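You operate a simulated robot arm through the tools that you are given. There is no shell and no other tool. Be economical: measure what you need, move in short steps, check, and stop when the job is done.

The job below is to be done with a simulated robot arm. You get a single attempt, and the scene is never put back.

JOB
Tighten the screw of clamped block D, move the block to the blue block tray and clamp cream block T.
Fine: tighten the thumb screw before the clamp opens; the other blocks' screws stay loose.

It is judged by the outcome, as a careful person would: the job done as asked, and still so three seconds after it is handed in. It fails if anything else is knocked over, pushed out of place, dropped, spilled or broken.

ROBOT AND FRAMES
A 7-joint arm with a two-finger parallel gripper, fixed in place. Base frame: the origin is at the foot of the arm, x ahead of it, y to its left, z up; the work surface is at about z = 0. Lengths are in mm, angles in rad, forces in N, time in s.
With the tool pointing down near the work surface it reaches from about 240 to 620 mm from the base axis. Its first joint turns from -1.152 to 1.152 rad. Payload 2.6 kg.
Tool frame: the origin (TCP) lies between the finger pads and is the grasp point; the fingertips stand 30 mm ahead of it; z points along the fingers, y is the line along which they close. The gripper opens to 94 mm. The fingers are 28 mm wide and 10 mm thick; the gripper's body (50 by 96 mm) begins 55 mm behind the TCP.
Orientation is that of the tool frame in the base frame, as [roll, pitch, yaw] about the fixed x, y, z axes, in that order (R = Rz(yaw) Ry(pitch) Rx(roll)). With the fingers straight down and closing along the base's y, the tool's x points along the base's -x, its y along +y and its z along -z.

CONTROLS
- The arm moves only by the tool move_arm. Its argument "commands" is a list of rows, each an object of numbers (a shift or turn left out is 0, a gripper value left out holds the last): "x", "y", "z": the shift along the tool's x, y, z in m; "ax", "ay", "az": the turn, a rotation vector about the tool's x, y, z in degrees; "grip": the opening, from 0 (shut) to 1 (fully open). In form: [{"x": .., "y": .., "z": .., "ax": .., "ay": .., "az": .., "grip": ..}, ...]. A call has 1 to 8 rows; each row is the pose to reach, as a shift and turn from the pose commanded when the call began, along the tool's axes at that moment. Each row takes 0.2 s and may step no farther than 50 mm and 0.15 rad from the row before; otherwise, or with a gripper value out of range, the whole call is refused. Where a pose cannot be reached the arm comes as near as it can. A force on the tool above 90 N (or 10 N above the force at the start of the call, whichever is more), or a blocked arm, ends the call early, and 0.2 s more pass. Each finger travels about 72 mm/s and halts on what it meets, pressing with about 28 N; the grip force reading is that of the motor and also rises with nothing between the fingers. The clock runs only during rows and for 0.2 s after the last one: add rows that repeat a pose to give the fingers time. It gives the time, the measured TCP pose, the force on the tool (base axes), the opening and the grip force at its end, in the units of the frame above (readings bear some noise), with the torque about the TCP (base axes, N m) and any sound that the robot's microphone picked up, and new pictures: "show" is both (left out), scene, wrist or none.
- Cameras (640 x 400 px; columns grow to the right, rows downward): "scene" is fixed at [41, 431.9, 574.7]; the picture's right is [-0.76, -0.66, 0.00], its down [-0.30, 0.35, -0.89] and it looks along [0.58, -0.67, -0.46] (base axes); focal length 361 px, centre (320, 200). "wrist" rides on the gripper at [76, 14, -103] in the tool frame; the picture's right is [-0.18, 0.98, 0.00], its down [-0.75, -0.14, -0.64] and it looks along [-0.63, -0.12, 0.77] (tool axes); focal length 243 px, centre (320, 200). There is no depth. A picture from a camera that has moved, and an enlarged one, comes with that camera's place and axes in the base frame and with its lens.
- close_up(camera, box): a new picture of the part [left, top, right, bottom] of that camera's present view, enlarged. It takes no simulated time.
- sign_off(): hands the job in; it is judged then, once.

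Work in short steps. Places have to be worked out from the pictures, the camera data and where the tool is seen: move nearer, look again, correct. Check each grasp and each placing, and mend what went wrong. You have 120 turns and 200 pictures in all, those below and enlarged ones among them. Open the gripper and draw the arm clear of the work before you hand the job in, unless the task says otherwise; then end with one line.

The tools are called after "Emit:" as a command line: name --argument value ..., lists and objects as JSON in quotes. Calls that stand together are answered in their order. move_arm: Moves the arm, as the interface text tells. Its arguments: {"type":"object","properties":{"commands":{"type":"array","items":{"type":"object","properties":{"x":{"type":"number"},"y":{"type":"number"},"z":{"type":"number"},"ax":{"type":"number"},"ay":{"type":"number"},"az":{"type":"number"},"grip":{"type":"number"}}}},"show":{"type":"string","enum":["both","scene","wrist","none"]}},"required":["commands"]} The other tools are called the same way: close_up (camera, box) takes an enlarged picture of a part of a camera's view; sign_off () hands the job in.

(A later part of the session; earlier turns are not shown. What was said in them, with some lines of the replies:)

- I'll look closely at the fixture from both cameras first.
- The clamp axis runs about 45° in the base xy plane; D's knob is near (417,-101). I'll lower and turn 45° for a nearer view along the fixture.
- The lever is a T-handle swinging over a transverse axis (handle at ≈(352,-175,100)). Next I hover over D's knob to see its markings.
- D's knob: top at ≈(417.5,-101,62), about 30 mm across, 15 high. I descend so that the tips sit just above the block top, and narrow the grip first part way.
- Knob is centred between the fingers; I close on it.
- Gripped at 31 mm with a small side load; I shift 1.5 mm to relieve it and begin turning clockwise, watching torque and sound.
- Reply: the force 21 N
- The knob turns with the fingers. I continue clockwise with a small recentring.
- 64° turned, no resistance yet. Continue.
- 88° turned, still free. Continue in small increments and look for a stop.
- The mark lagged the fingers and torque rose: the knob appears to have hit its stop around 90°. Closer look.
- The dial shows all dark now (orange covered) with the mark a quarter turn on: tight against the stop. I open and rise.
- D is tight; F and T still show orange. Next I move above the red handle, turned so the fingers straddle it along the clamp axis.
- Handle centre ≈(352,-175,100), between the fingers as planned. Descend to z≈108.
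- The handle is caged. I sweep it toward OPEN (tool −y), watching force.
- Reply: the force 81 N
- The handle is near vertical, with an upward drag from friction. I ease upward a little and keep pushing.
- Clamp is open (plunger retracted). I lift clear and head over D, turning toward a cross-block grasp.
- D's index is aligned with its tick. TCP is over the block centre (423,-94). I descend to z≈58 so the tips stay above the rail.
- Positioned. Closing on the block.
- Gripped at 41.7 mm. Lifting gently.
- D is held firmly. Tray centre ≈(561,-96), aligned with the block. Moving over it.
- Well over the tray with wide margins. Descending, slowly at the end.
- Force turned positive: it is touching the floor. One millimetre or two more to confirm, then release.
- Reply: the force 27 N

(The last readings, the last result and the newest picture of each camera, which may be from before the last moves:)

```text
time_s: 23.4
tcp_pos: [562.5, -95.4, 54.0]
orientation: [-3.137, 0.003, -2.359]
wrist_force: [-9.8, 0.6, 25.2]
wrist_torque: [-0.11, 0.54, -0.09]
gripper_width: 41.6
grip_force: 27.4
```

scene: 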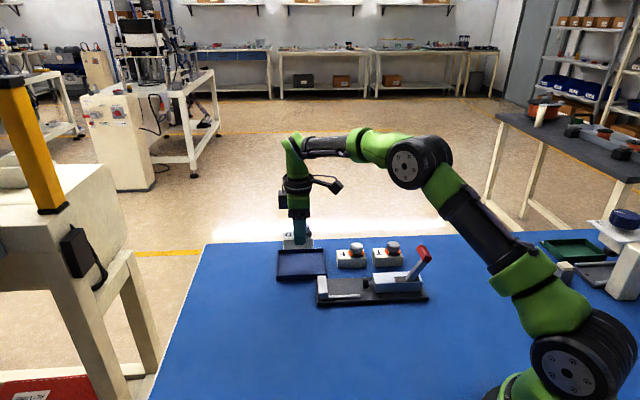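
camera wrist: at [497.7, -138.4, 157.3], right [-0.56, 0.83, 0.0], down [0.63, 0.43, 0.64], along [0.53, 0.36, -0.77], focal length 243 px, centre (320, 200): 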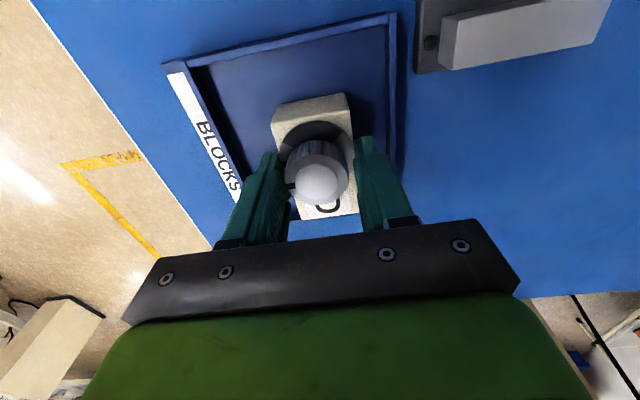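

Seated (25 N). Back off 2 mm, open, and rise.

Emit:
move_arm --commands '[{"z": -0.002}, {"z": -0.002, "grip": 0.5}, {"z": -0.002, "grip": 0.65}, {"z": -0.002, "grip": 0.65}, {"z": -0.03, "grip": 0.65}, {"z": -0.07, "grip": 0.65}, {"z": -0.11, "grip": 0.65}]' --show "both"

Emit:
close_up --camera "scene" --box '[260, 220, 440, 310]'

Emit:
close_up --camera "wrist" --box '[220, 40, 420, 190]'

```text
time_s: 25.0
tcp_pos: [561.4, -94.1, 161.3]
orientation: [-3.141, 0.0, -2.356]
wrist_force: [0.1, 0.6, 0.1]
wrist_torque: [-0.05, 0.01, 0.02]
gripper_width: 61.1
grip_force: 0.0
camera wrist: at [497.3, -137.5, 264.5], right [-0.56, 0.83, 0.0], down [0.63, 0.43, 0.64], along [0.53, 0.36, -0.77], focal length 243 px, centre (320, 200)
```

scene: 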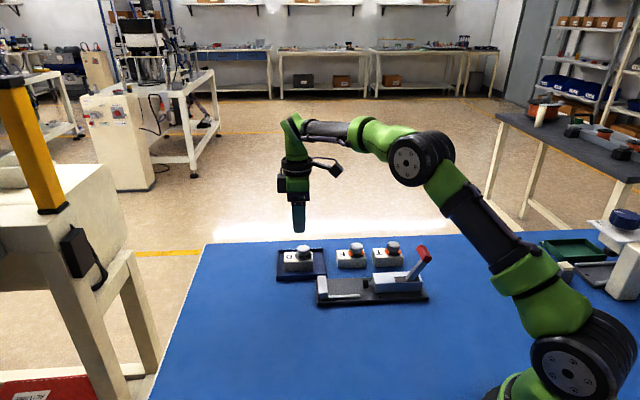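
wrist: 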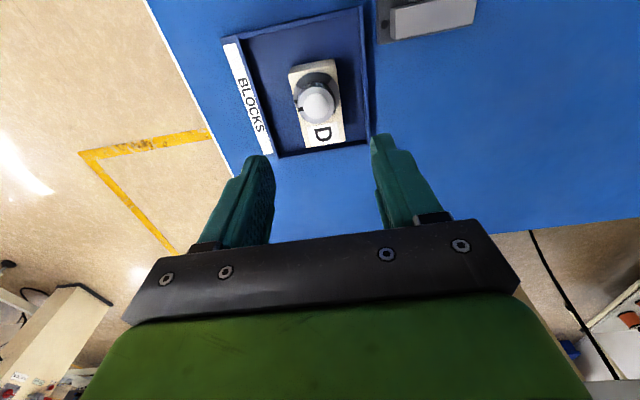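

```text
3.56 times, centred on (350, 265) of scene
camera zoom: at [41.0, 431.9, 574.7], right [-0.76, -0.66, 0.0], down [-0.3, 0.35, -0.89], along [0.58, -0.67, -0.46], focal length 1284 px, centre (213, -31)
```

zoom: 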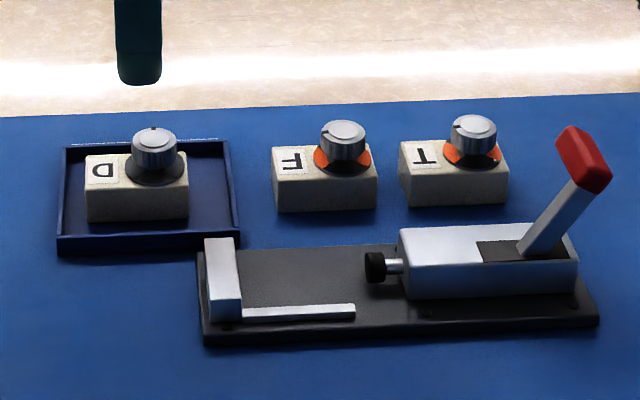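

```text
2.67 times, centred on (320, 115) of wrist
camera zoom: at [497.3, -137.5, 264.5], right [-0.56, 0.83, 0.0], down [0.63, 0.43, 0.64], along [0.53, 0.36, -0.77], focal length 647 px, centre (320, 427)
```

zoom: 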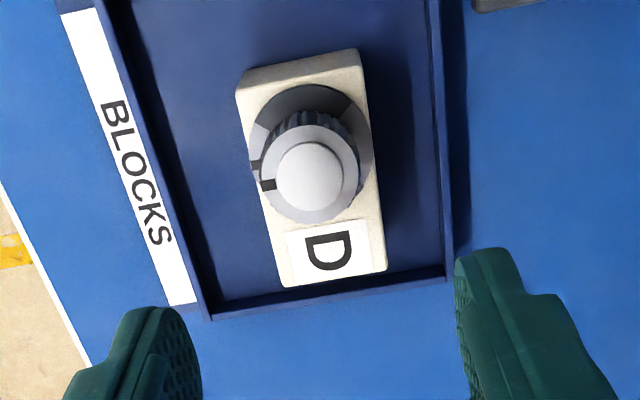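

D sits flat in the tray, still tight. Now over to T for a close look.

Emit:
move_arm --commands '[{"x": 0.038}, {"x": 0.077, "y": -0.001}, {"x": 0.115, "y": -0.002}, {"x": 0.154, "y": -0.003}, {"x": 0.192, "y": -0.003}, {"x": 0.231, "y": -0.003}, {"x": 0.231, "y": -0.003}]' --show "wrist"

Emit:
close_up --camera "wrist" --box '[220, 40, 420, 190]'

```text
time_s: 26.6
tcp_pos: [400.6, -260.4, 160.2]
orientation: [3.14, 0.0, -2.356]
wrist_force: [0.3, -0.1, 0.1]
wrist_torque: [0.0, 0.0, 0.01]
gripper_width: 61.0
grip_force: 0.0
camera wrist: at [336.0, -302.9, 263.8], right [-0.56, 0.83, 0.0], down [0.63, 0.43, 0.64], along [0.53, 0.36, -0.77], focal length 243 px, centre (320, 200)
```

wrist: 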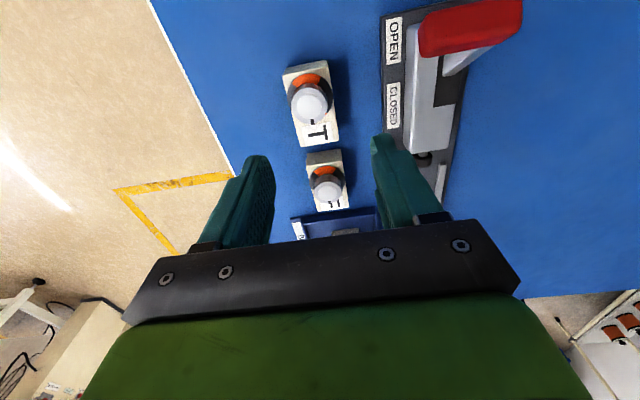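

```text
2.67 times, centred on (320, 115) of wrist
camera zoom: at [336.0, -302.9, 263.8], right [-0.56, 0.83, 0.0], down [0.63, 0.43, 0.64], along [0.53, 0.36, -0.77], focal length 647 px, centre (320, 427)
```

zoom: 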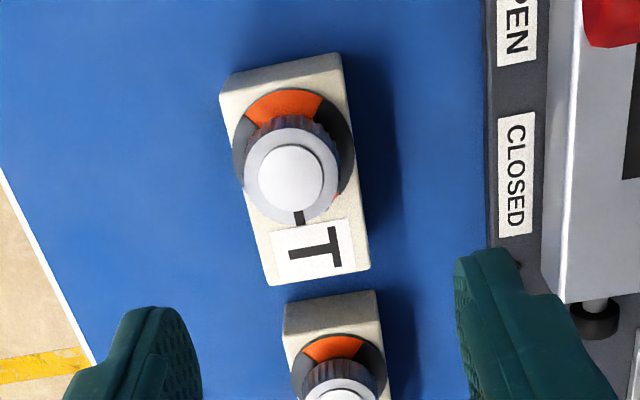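

T is parallel to the fixture; centre ≈(408,-263), its bottom ~12 mm lower than D's was. I descend to TCP z≈47 with a 7 mm sideways correction.

Emit:
move_arm --commands '[{"x": -0.003, "y": -0.0074, "z": 0.03}, {"x": -0.003, "y": -0.0074, "z": 0.07}, {"x": -0.003, "y": -0.0074, "z": 0.09}, {"x": -0.003, "y": -0.0074, "z": 0.09}]' --show "wrist"

Emit:
close_up --camera "scene" --box '[310, 210, 440, 300]'

```text
time_s: 27.6
tcp_pos: [407.0, -263.9, 68.9]
orientation: [-3.142, 0.001, -2.357]
wrist_force: [0.0, 0.4, 0.1]
wrist_torque: [0.0, -0.01, -0.01]
gripper_width: 61.2
grip_force: 0.0
camera wrist: at [342.4, -307.2, 172.5], right [-0.56, 0.83, 0.0], down [0.63, 0.43, 0.64], along [0.53, 0.36, -0.77], focal length 243 px, centre (320, 200)
```

wrist: 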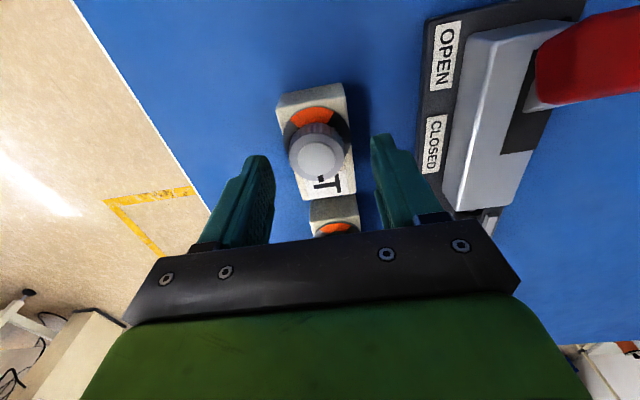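

```text
4.44 times, centred on (375, 255) of scene
camera zoom: at [41.0, 431.9, 574.7], right [-0.76, -0.66, 0.0], down [-0.3, 0.35, -0.89], along [0.58, -0.67, -0.46], focal length 1605 px, centre (76, -44)
```

zoom: 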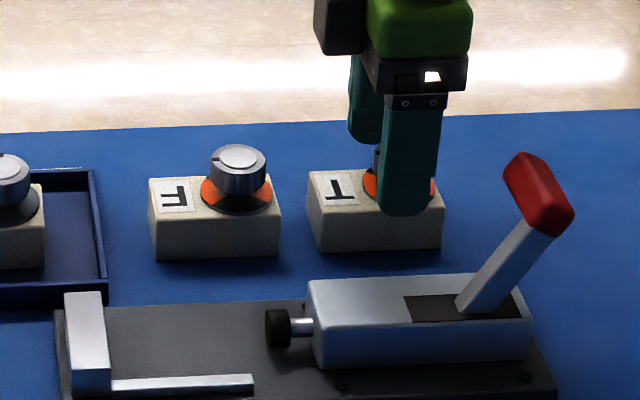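

Centred. Final descent.

Emit:
move_arm --commands '[{"z": 0.01}, {"z": 0.021}, {"z": 0.021}]' --show "wrist"

Emit:
close_up --camera "scene" --box '[310, 210, 440, 300]'

```text
time_s: 28.4
tcp_pos: [407.4, -263.4, 47.5]
orientation: [3.141, 0.0, -2.358]
wrist_force: [0.1, 0.2, 0.1]
wrist_torque: [-0.03, 0.05, -0.01]
gripper_width: 61.3
grip_force: 0.0
camera wrist: at [342.9, -306.2, 151.7], right [-0.56, 0.83, 0.0], down [0.63, 0.43, 0.64], along [0.53, 0.36, -0.77], focal length 243 px, centre (320, 200)
```

wrist: 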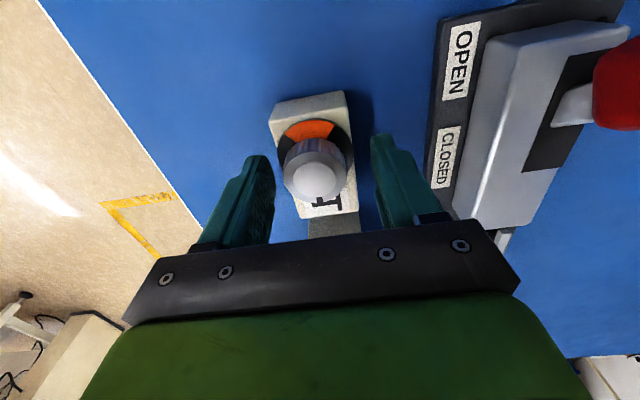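

```text
4.44 times, centred on (375, 255) of scene
camera zoom: at [41.0, 431.9, 574.7], right [-0.76, -0.66, 0.0], down [-0.3, 0.35, -0.89], along [0.58, -0.67, -0.46], focal length 1605 px, centre (76, -44)
```

zoom: 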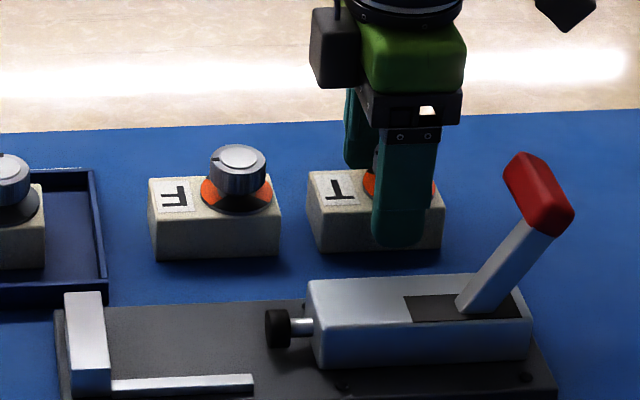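

The view matches the D grasp nearly exactly. Close and lift.

Emit:
move_arm --commands '[{"grip": 0.5}, {"grip": 0.3}, {"grip": 0.2}, {"grip": 0.2}, {"z": -0.01, "grip": 0.2}, {"z": -0.04, "grip": 0.2}, {"z": -0.08, "grip": 0.2}, {"z": -0.11, "grip": 0.2}]' --show "both"

Emit:
close_up --camera "scene" --box '[310, 200, 440, 300]'

```text
time_s: 30.2
tcp_pos: [408.4, -264.1, 157.5]
orientation: [3.141, 0.0, -2.356]
wrist_force: [0.0, 0.2, -2.4]
wrist_torque: [-0.01, 0.0, -0.01]
gripper_width: 41.6
grip_force: 28.1
camera wrist: at [343.3, -306.4, 261.6], right [-0.56, 0.83, 0.0], down [0.63, 0.43, 0.64], along [0.53, 0.36, -0.77], focal length 243 px, centre (320, 200)
```

scene: 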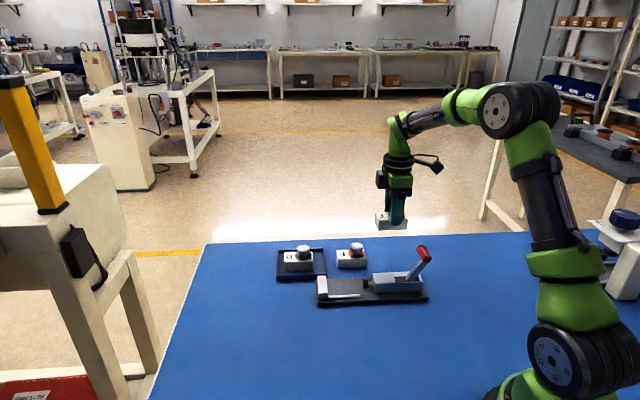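
wrist: 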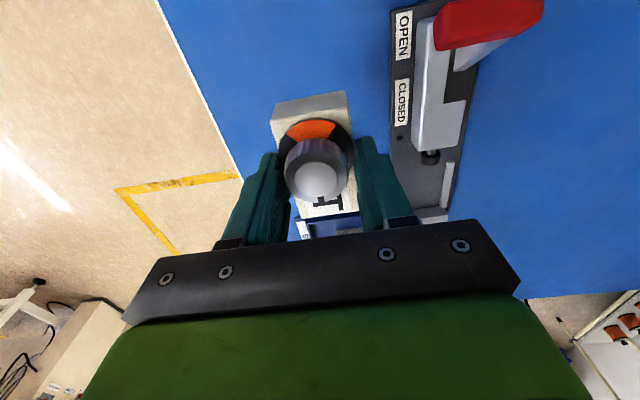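

```text
4.00 times, centred on (375, 250) of scene
camera zoom: at [41.0, 431.9, 574.7], right [-0.76, -0.66, 0.0], down [-0.3, 0.35, -0.89], along [0.58, -0.67, -0.46], focal length 1445 px, centre (100, 0)
```

zoom: 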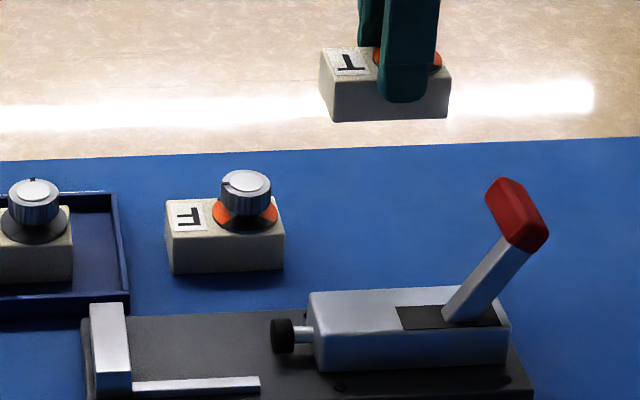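

T is held securely with its screw still loose. I carry it over the clamp's seat, aiming ~3 mm short of the stop.

Emit:
move_arm --commands '[{"x": -0.0254, "y": 0.0216}, {"x": -0.0508, "y": 0.0432}, {"x": -0.0761, "y": 0.0647}, {"x": -0.1015, "y": 0.0863}, {"x": -0.1269, "y": 0.1079}, {"x": -0.1269, "y": 0.1079, "z": 0.04}, {"x": -0.1269, "y": 0.1079, "z": 0.07}]' --show "both"

Emit:
close_up --camera "scene" --box '[310, 210, 440, 310]'

Emit:
close_up --camera "wrist" --box '[230, 40, 410, 230]'

```text
time_s: 31.8
tcp_pos: [421.7, -96.3, 90.0]
orientation: [3.141, 0.003, -2.358]
wrist_force: [-0.1, -0.7, -2.3]
wrist_torque: [0.03, 0.01, -0.01]
gripper_width: 41.3
grip_force: 27.8
camera wrist: at [356.7, -138.5, 193.5], right [-0.56, 0.83, 0.0], down [0.63, 0.43, 0.64], along [0.53, 0.36, -0.77], focal length 243 px, centre (320, 200)
```

scene: 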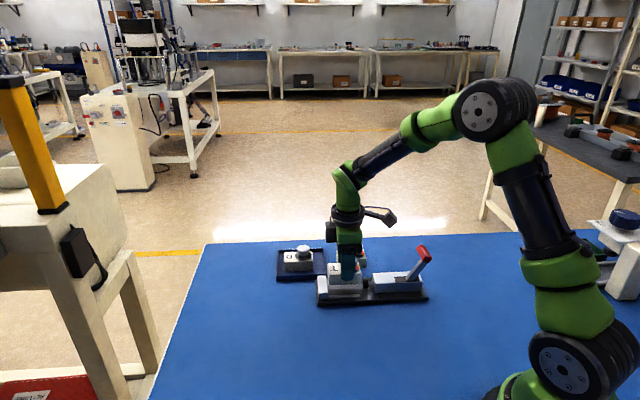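
wrist: 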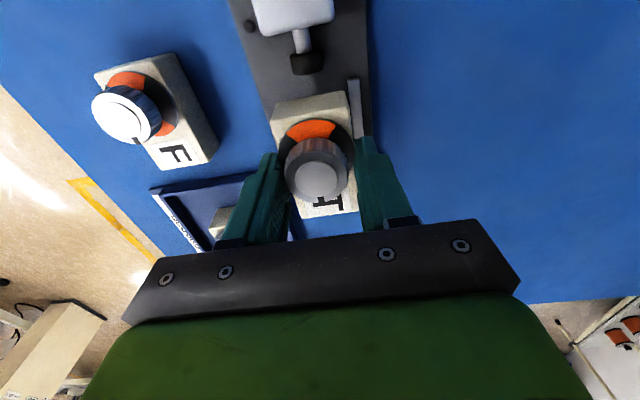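

```text
4.00 times, centred on (375, 260) of scene
camera zoom: at [40.9, 431.9, 574.7], right [-0.76, -0.66, 0.0], down [-0.3, 0.35, -0.89], along [0.58, -0.67, -0.46], focal length 1445 px, centre (100, -40)
```

zoom: 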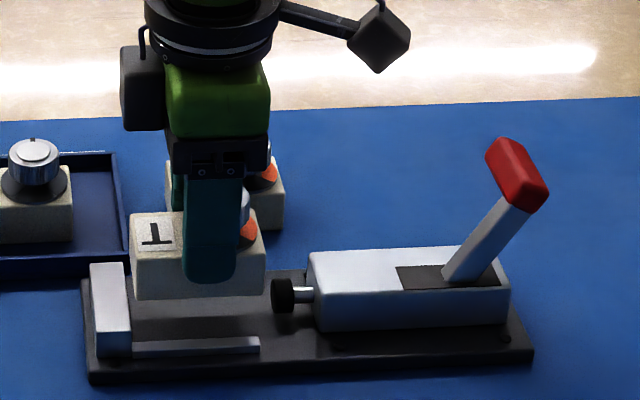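

```text
2.11 times, centred on (320, 135) of wrist
camera zoom: at [356.7, -138.5, 193.5], right [-0.56, 0.83, 0.0], down [0.63, 0.43, 0.64], along [0.53, 0.36, -0.77], focal length 511 px, centre (320, 337)
```

zoom: 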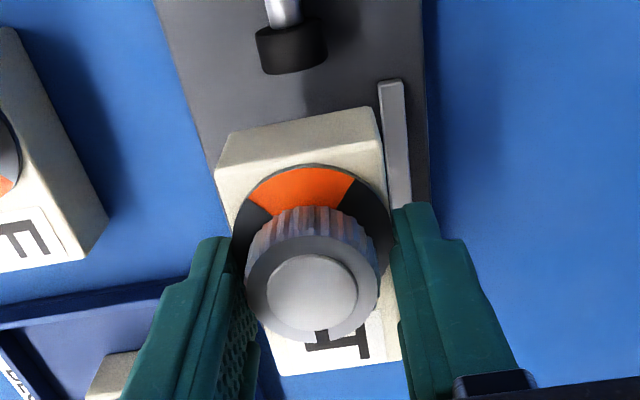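

Aligned, about 3 mm short of the stop. Lowering to just above the seat.

Emit:
move_arm --commands '[{"z": 0.015}, {"z": 0.024}, {"z": 0.027}, {"z": 0.028}]' --show "wrist"

Emit:
close_up --camera "scene" --box '[310, 230, 440, 310]'

```text
time_s: 32.8
tcp_pos: [421.7, -97.9, 62.0]
orientation: [-3.141, 0.001, -2.358]
wrist_force: [-0.1, 0.1, -1.0]
wrist_torque: [0.02, 0.0, -0.01]
gripper_width: 41.7
grip_force: 28.5
camera wrist: at [356.5, -139.7, 165.3], right [-0.56, 0.83, 0.0], down [0.63, 0.43, 0.64], along [0.53, 0.36, -0.77], focal length 243 px, centre (320, 200)
```

wrist: 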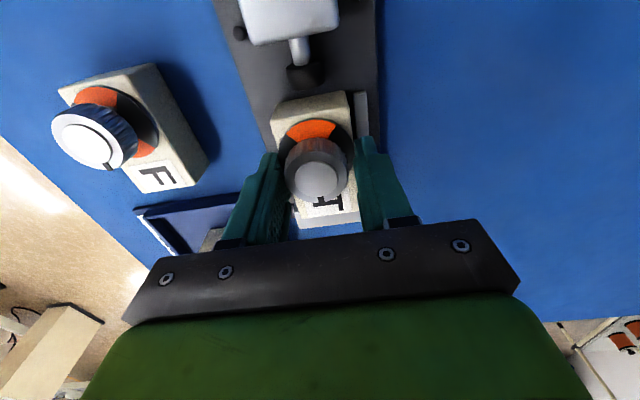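

```text
4.92 times, centred on (375, 270) of scene
camera zoom: at [41.0, 431.9, 574.7], right [-0.76, -0.66, 0.0], down [-0.3, 0.35, -0.89], along [0.58, -0.67, -0.46], focal length 1778 px, centre (49, -145)
```

zoom: 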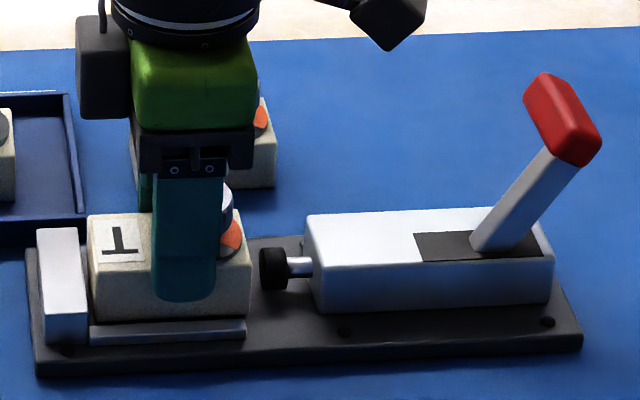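

T is ~2 mm above the plate and ~3.5 mm from the stop. Slide toward the stop in 1 mm steps.

Emit:
move_arm --commands '[{"x": -0.001}, {"x": -0.002}, {"x": -0.003}]' --show "none"

```text
time_s: 33.6
tcp_pos: [423.1, -94.7, 60.1]
orientation: [3.141, 0.0, -2.356]
wrist_force: [-0.5, -0.3, -1.8]
wrist_torque: [-0.01, -0.01, 0.0]
gripper_width: 41.9
grip_force: 27.9
```

Emit:
move_arm --commands '[{"x": -0.001}]' --show "none"

Emit:
close_up --camera "scene" --box '[310, 230, 440, 310]'

```text
time_s: 34.0
tcp_pos: [423.4, -94.3, 61.2]
orientation: [-3.14, -0.001, -2.357]
wrist_force: [-2.2, -0.2, -0.6]
wrist_torque: [-0.02, 0.07, 0.04]
gripper_width: 41.6
grip_force: 27.8
```

```text
4.92 times, centred on (375, 270) of scene
camera zoom: at [41.0, 431.9, 574.7], right [-0.76, -0.66, 0.0], down [-0.3, 0.35, -0.89], along [0.58, -0.67, -0.46], focal length 1778 px, centre (49, -145)
```

zoom: 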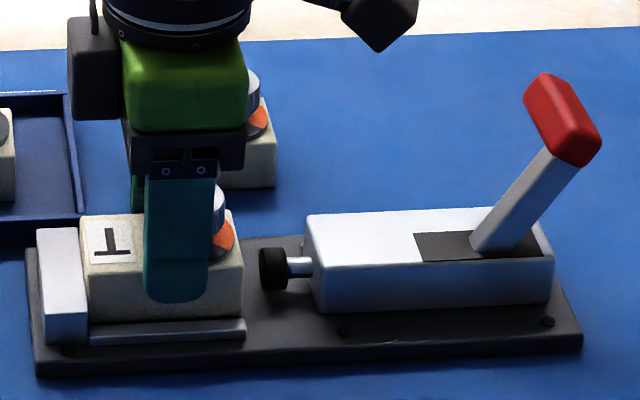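

T's end matches D's former position, just touching the stop. Lower to seat.

Emit:
move_arm --commands '[{"z": 0.001}, {"z": 0.002}]' --show "none"

```text
time_s: 34.6
tcp_pos: [424.5, -94.7, 58.5]
orientation: [3.142, 0.0, -2.358]
wrist_force: [-4.9, -3.3, 0.6]
wrist_torque: [-0.03, 0.1, 0.12]
gripper_width: 41.7
grip_force: 28.2
```

Emit:
move_arm --commands '[{"z": 0.001}, {"z": 0.002}]' --show "none"

```text
time_s: 35.2
tcp_pos: [424.7, -94.7, 60.7]
orientation: [-3.14, 0.0, -2.358]
wrist_force: [-15.4, -3.2, 24.4]
wrist_torque: [-0.07, 0.49, 0.09]
gripper_width: 41.6
grip_force: 28.3
```

Seated (24 N up). Back off 1.5 mm, release, and rise.

Emit:
move_arm --commands '[{"x": 0.0005, "z": -0.0015}, {"x": 0.0005, "z": -0.0015, "grip": 0.5}, {"x": 0.0005, "z": -0.0015, "grip": 0.65}, {"x": 0.0005, "z": -0.0015, "grip": 0.65}, {"z": -0.03, "grip": 0.65}, {"z": -0.07, "grip": 0.65}, {"z": -0.12, "grip": 0.65}]' --show "wrist"

Emit:
close_up --camera "scene" --box '[310, 230, 440, 310]'

Emit:
close_up --camera "wrist" --box '[230, 60, 400, 180]'

```text
time_s: 36.8
tcp_pos: [425.3, -94.9, 176.2]
orientation: [3.141, 0.0, -2.356]
wrist_force: [-0.1, 0.2, 1.2]
wrist_torque: [0.02, 0.01, 0.01]
gripper_width: 61.0
grip_force: 0.2
camera wrist: at [360.3, -137.0, 279.4], right [-0.56, 0.83, 0.0], down [0.63, 0.43, 0.64], along [0.53, 0.36, -0.77], focal length 243 px, centre (320, 200)
```

wrist: 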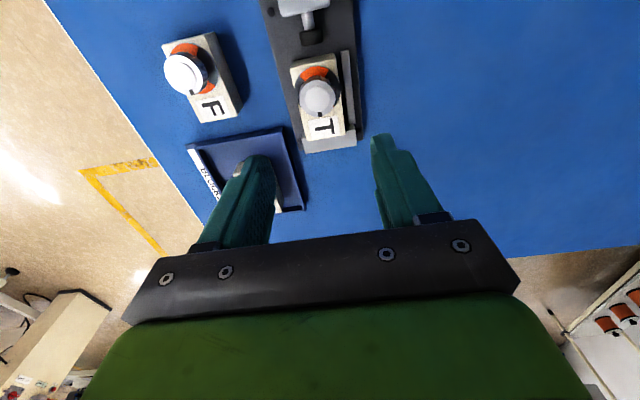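

```text
4.92 times, centred on (375, 270) of scene
camera zoom: at [41.0, 431.9, 574.7], right [-0.76, -0.66, 0.0], down [-0.3, 0.35, -0.89], along [0.58, -0.67, -0.46], focal length 1778 px, centre (49, -145)
```

zoom: 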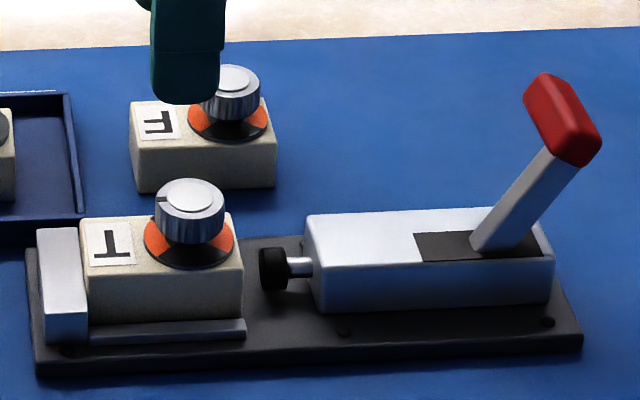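

```text
3.33 times, centred on (315, 120) of wrist
camera zoom: at [360.3, -137.0, 279.4], right [-0.56, 0.83, 0.0], down [0.63, 0.43, 0.64], along [0.53, 0.36, -0.77], focal length 809 px, centre (337, 467)
```

zoom: 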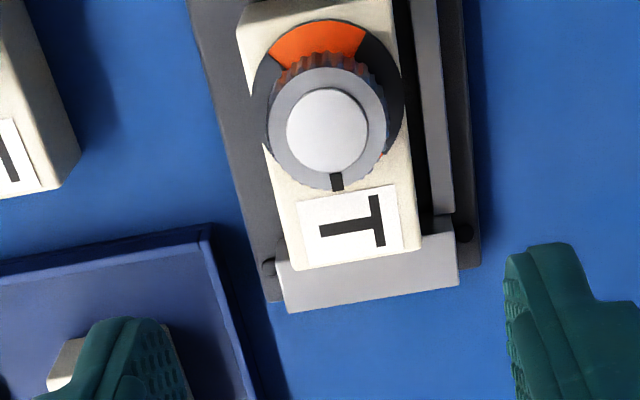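

T is seated square against the stop, screw loose. Now back above the handle, turning 90°.

Emit:
move_arm --commands '[{"x": 0.023, "y": -0.001, "z": -0.01, "az": 8, "grip": 0.5}, {"x": 0.046, "y": -0.003, "z": -0.01, "az": 16}, {"x": 0.069, "y": -0.004, "z": -0.01, "az": 24}, {"x": 0.091, "y": -0.006, "z": -0.01, "az": 32}, {"x": 0.114, "y": -0.007, "z": -0.01, "az": 40}, {"x": 0.137, "y": -0.008, "z": -0.01, "az": 48}, {"x": 0.16, "y": -0.01, "z": -0.01, "az": 56}, {"x": 0.183, "y": -0.011, "z": -0.01, "az": 64}]' --show "none"

Emit:
move_arm --commands '[{"az": 8}, {"az": 16}, {"az": 24}, {"az": 26}, {"az": 26}]' --show "wrist"

```text
time_s: 38.6
tcp_pos: [301.3, -233.0, 186.1]
orientation: [-3.142, 0.0, 2.807]
wrist_force: [0.5, 0.4, 0.1]
wrist_torque: [-0.01, -0.01, 0.03]
gripper_width: 47.0
grip_force: 0.1
```

```text
time_s: 39.8
tcp_pos: [303.1, -231.5, 186.7]
orientation: [3.141, -0.001, 2.354]
wrist_force: [-0.2, -0.9, 0.2]
wrist_torque: [0.0, 0.01, -0.01]
gripper_width: 47.1
grip_force: 0.0
camera wrist: at [258.5, -166.7, 290.6], right [0.83, 0.56, 0.0], down [0.43, -0.63, 0.64], along [0.36, -0.53, -0.77], focal length 243 px, centre (320, 200)
```

wrist: 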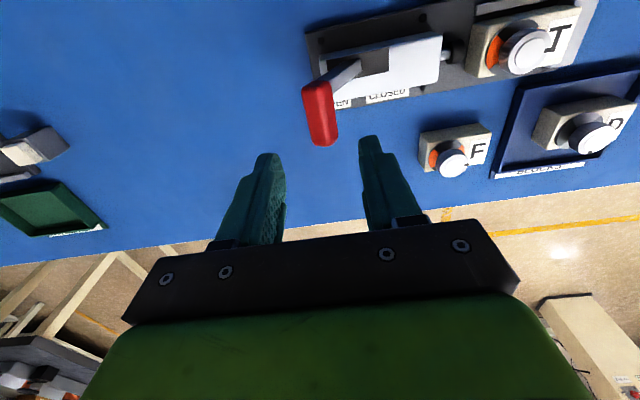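

Handle centre lines up with the gap. Descend to z≈111.

Emit:
move_arm --commands '[{"z": 0.03}, {"z": 0.06}, {"z": 0.076}]' --show "wrist"

Emit:
close_up --camera "scene" --box '[310, 200, 450, 310]'

```text
time_s: 40.6
tcp_pos: [301.2, -231.8, 110.1]
orientation: [-3.14, -0.001, 2.356]
wrist_force: [0.3, 0.5, -0.8]
wrist_torque: [0.04, -0.01, -0.03]
gripper_width: 46.8
grip_force: 0.1
camera wrist: at [257.1, -166.9, 213.5], right [0.83, 0.56, 0.0], down [0.43, -0.63, 0.64], along [0.36, -0.53, -0.77], focal length 243 px, centre (320, 200)
```

wrist: 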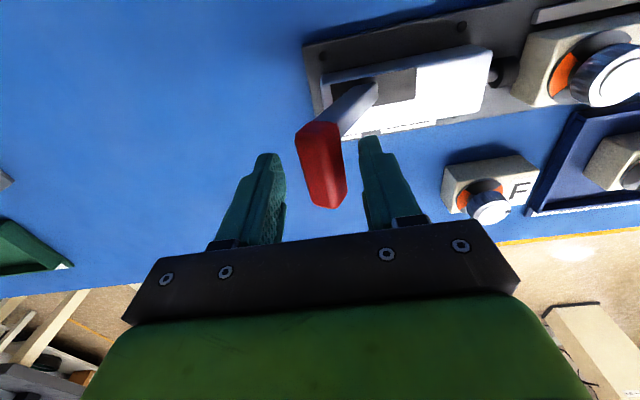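

```text
3.64 times, centred on (380, 255) of scene
camera zoom: at [40.9, 431.9, 574.7], right [-0.76, -0.66, 0.0], down [-0.3, 0.35, -0.89], along [0.58, -0.67, -0.46], focal length 1314 px, centre (102, 0)
```

zoom: 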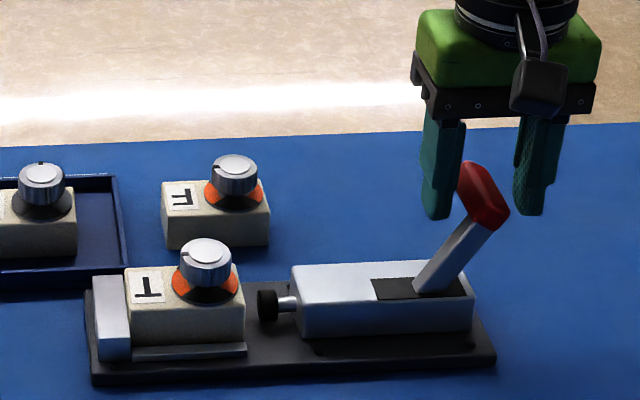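

Caged. Sweep back toward CLOSED, following the arc.

Emit:
move_arm --commands '[{"y": 0.01, "z": -0.003, "grip": 0.42}, {"y": 0.02, "z": -0.006, "grip": 0.42}, {"y": 0.03, "z": -0.009, "grip": 0.42}, {"y": 0.04, "z": -0.01, "grip": 0.42}]' --show "wrist"

Emit:
close_up --camera "scene" --box '[310, 200, 450, 310]'

```text
time_s: 41.6
tcp_pos: [330.1, -202.9, 121.1]
orientation: [-3.141, -0.001, 2.356]
wrist_force: [-0.7, -0.2, 0.2]
wrist_torque: [0.0, 0.0, 0.01]
gripper_width: 39.8
grip_force: 0.1
camera wrist: at [286.5, -138.5, 224.9], right [0.82, 0.57, 0.0], down [0.43, -0.63, 0.64], along [0.36, -0.53, -0.77], focal length 243 px, centre (320, 200)
```

wrist: 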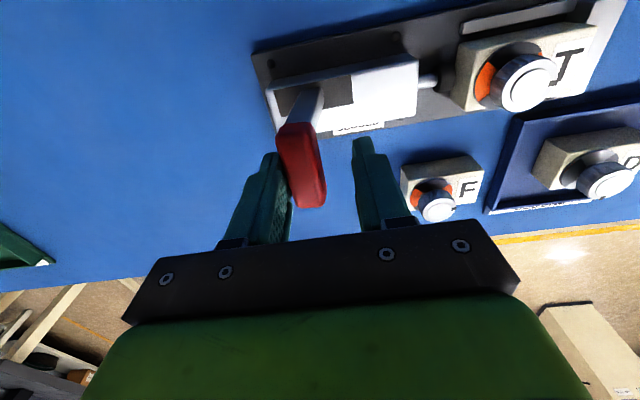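

```text
3.64 times, centred on (380, 255) of scene
camera zoom: at [40.9, 431.9, 574.7], right [-0.76, -0.66, 0.0], down [-0.3, 0.35, -0.89], along [0.58, -0.67, -0.46], focal length 1314 px, centre (102, 0)
```

zoom: 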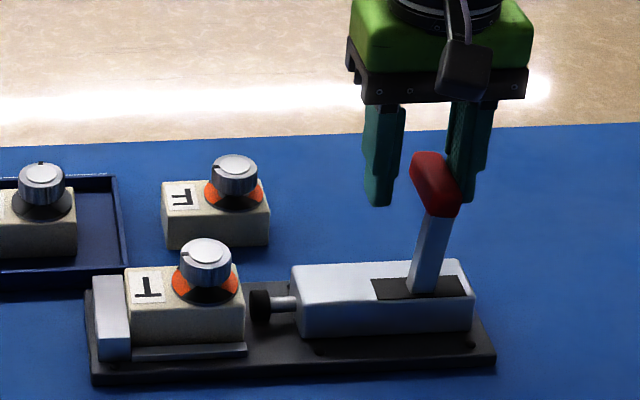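

The plunger is advancing with little force. Continue in the second half.

Emit:
move_arm --commands '[{"y": 0.008, "z": 0.001}, {"y": 0.016, "z": 0.002}, {"y": 0.024, "z": 0.004}, {"y": 0.032, "z": 0.006}]' --show "wrist"

Emit:
close_up --camera "scene" --box '[310, 200, 450, 310]'

```text
time_s: 42.6
tcp_pos: [353.9, -180.2, 116.2]
orientation: [-3.141, 0.0, 2.357]
wrist_force: [-0.2, -1.1, 0.1]
wrist_torque: [0.02, 0.01, -0.02]
gripper_width: 39.4
grip_force: 0.0
camera wrist: at [309.9, -115.4, 218.4], right [0.83, 0.56, 0.0], down [0.43, -0.63, 0.64], along [0.36, -0.53, -0.77], focal length 243 px, centre (320, 200)
```

wrist: 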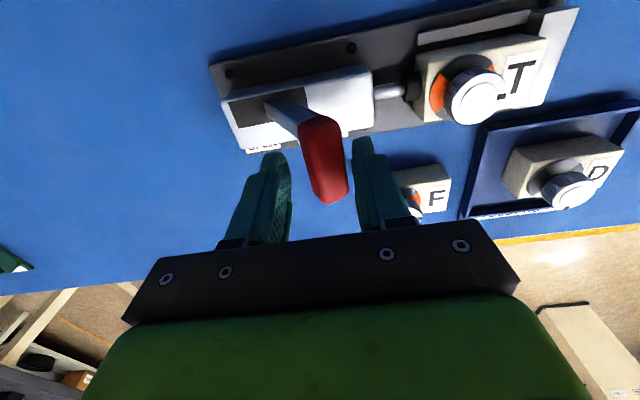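

```text
3.64 times, centred on (380, 255) of scene
camera zoom: at [40.9, 431.9, 574.7], right [-0.76, -0.66, 0.0], down [-0.3, 0.35, -0.89], along [0.58, -0.67, -0.46], focal length 1314 px, centre (102, 0)
```

zoom: 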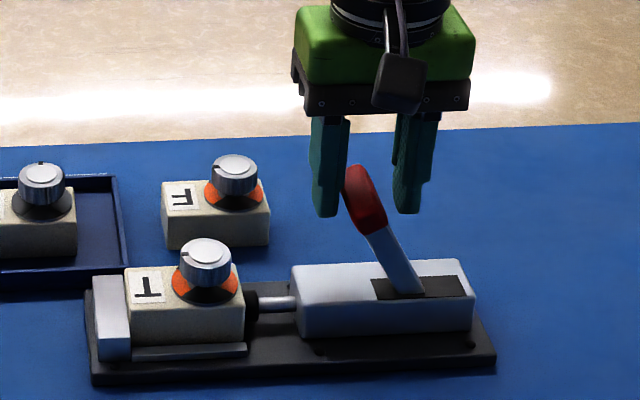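

The handle has snapped to its former closed position. I push a few mm further to confirm it is at its stop.

Emit:
move_arm --commands '[{"y": 0.006, "z": 0.003}, {"y": 0.01, "z": 0.004}, {"y": 0.013, "z": 0.004}]' --show "none"

Emit:
close_up --camera "scene" --box '[310, 200, 450, 310]'

```text
time_s: 43.4
tcp_pos: [361.4, -172.0, 110.8]
orientation: [-3.139, 0.001, 2.355]
wrist_force: [-3.7, -3.9, 2.4]
wrist_torque: [-0.02, 0.16, 0.1]
gripper_width: 42.4
grip_force: 2.8
```

```text
3.64 times, centred on (380, 255) of scene
camera zoom: at [40.9, 431.9, 574.7], right [-0.76, -0.66, 0.0], down [-0.3, 0.35, -0.89], along [0.58, -0.67, -0.46], focal length 1314 px, centre (102, 0)
```

zoom: 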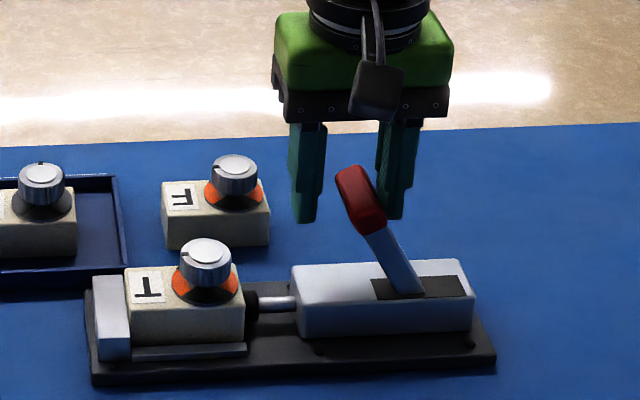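

Now exactly at the original closed pose and resisting. One more small firm push, then check.

Emit:
move_arm --commands '[{"y": 0.003}, {"y": 0.006}]' --show "none"

Emit:
close_up --camera "scene" --box '[310, 200, 450, 310]'

```text
time_s: 44.0
tcp_pos: [367.4, -169.3, 111.8]
orientation: [-3.138, 0.0, 2.354]
wrist_force: [-10.2, -14.6, -6.3]
wrist_torque: [-0.24, 0.05, 0.3]
gripper_width: 49.5
grip_force: 9.7
```

```text
3.64 times, centred on (380, 255) of scene
camera zoom: at [41.0, 431.9, 574.7], right [-0.76, -0.66, 0.0], down [-0.3, 0.35, -0.89], along [0.58, -0.67, -0.46], focal length 1314 px, centre (102, 0)
```

zoom: 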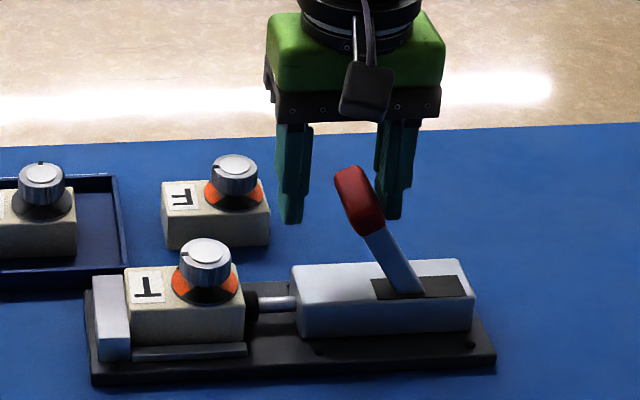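

The handle is firmly at its closed stop. I move back to centre so no finger touches, open, and rise clear.

Emit:
move_arm --commands '[{"y": -0.01, "grip": 0.55}, {"y": -0.017, "grip": 0.55}, {"y": -0.017, "z": -0.03}, {"y": -0.017, "z": -0.07}, {"y": -0.017, "z": -0.12}, {"y": -0.017, "z": -0.16}, {"y": -0.017, "z": -0.2}]' --show "both"

Emit:
close_up --camera "scene" --box '[260, 220, 440, 310]'

Emit:
close_up --camera "wrist" --box '[250, 30, 550, 190]'

```text
time_s: 45.6
tcp_pos: [355.4, -179.8, 313.7]
orientation: [-3.141, -0.001, 2.356]
wrist_force: [0.2, 0.7, 0.6]
wrist_torque: [0.02, 0.02, 0.03]
gripper_width: 51.9
grip_force: 0.0
camera wrist: at [311.0, -115.9, 416.4], right [0.83, 0.56, 0.0], down [0.43, -0.63, 0.64], along [0.36, -0.53, -0.77], focal length 243 px, centre (320, 200)
```

scene: 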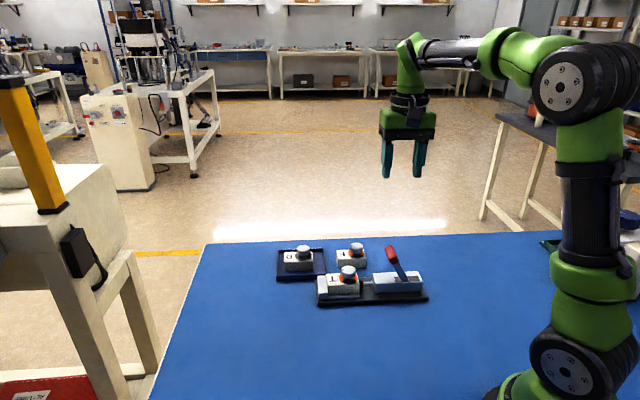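
wrist: 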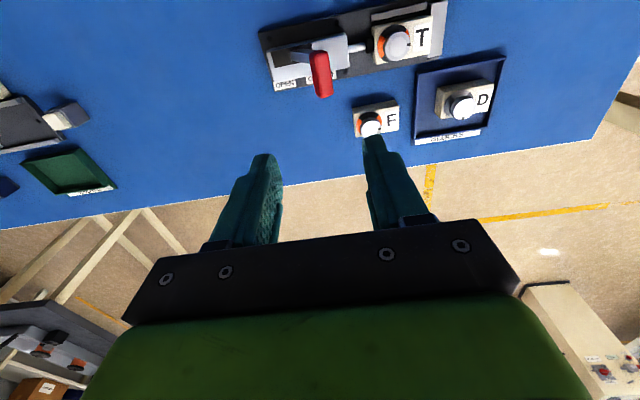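

```text
3.56 times, centred on (350, 265) of scene
camera zoom: at [40.9, 431.9, 574.7], right [-0.76, -0.66, 0.0], down [-0.3, 0.35, -0.89], along [0.58, -0.67, -0.46], focal length 1284 px, centre (213, -31)
```

zoom: 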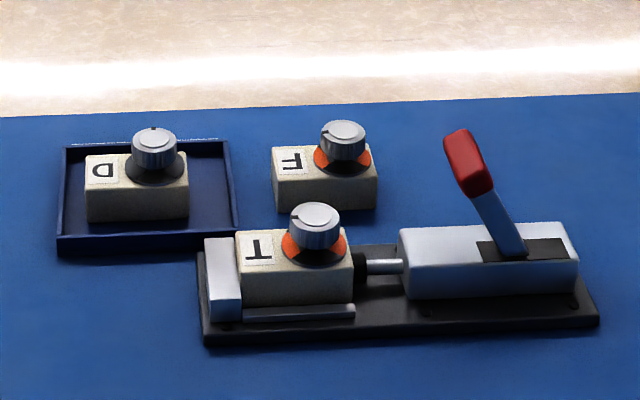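

```text
2.13 times, centred on (400, 110) of wrist
camera zoom: at [311.0, -115.9, 416.4], right [0.83, 0.56, 0.0], down [0.43, -0.63, 0.64], along [0.36, -0.53, -0.77], focal length 518 px, centre (149, 392)
```

zoom: 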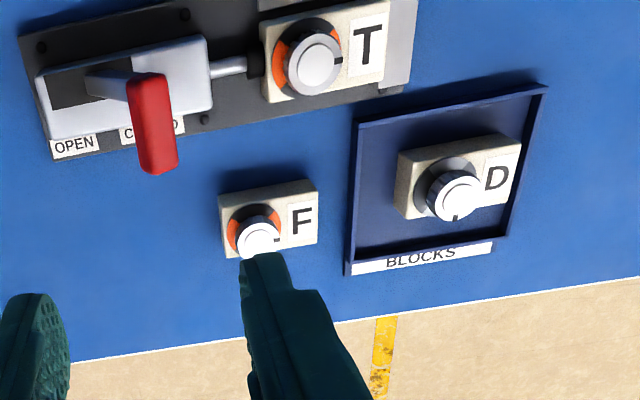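

I compare the lever against the original closed view at the same zoom.

Emit:
close_up --camera "scene" --box '[310, 200, 450, 310]'

```text
3.64 times, centred on (380, 255) of scene
camera zoom: at [40.9, 431.9, 574.7], right [-0.76, -0.66, 0.0], down [-0.3, 0.35, -0.89], along [0.58, -0.67, -0.46], focal length 1314 px, centre (102, 0)
```

zoom: 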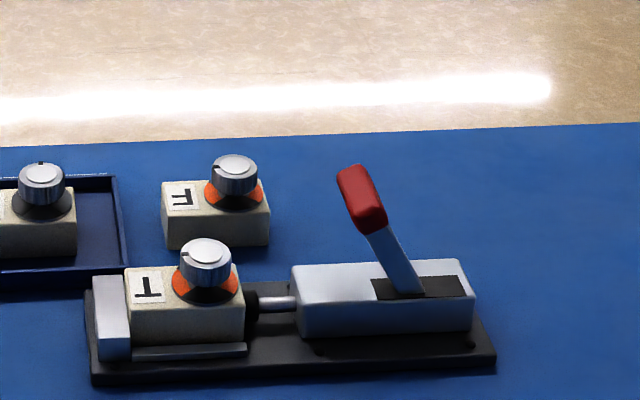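

The lever is in its original closed position with the plunger against T. D is tight in the tray, F is untouched, and the arm is clear, so I'm handing in.

Emit:
sign_off

```text
The job is handed in.
```

Block D's screw was tightened before the clamp opened, D is in the blue tray, T is clamped with the lever closed, and the screws on T and F are still loose.
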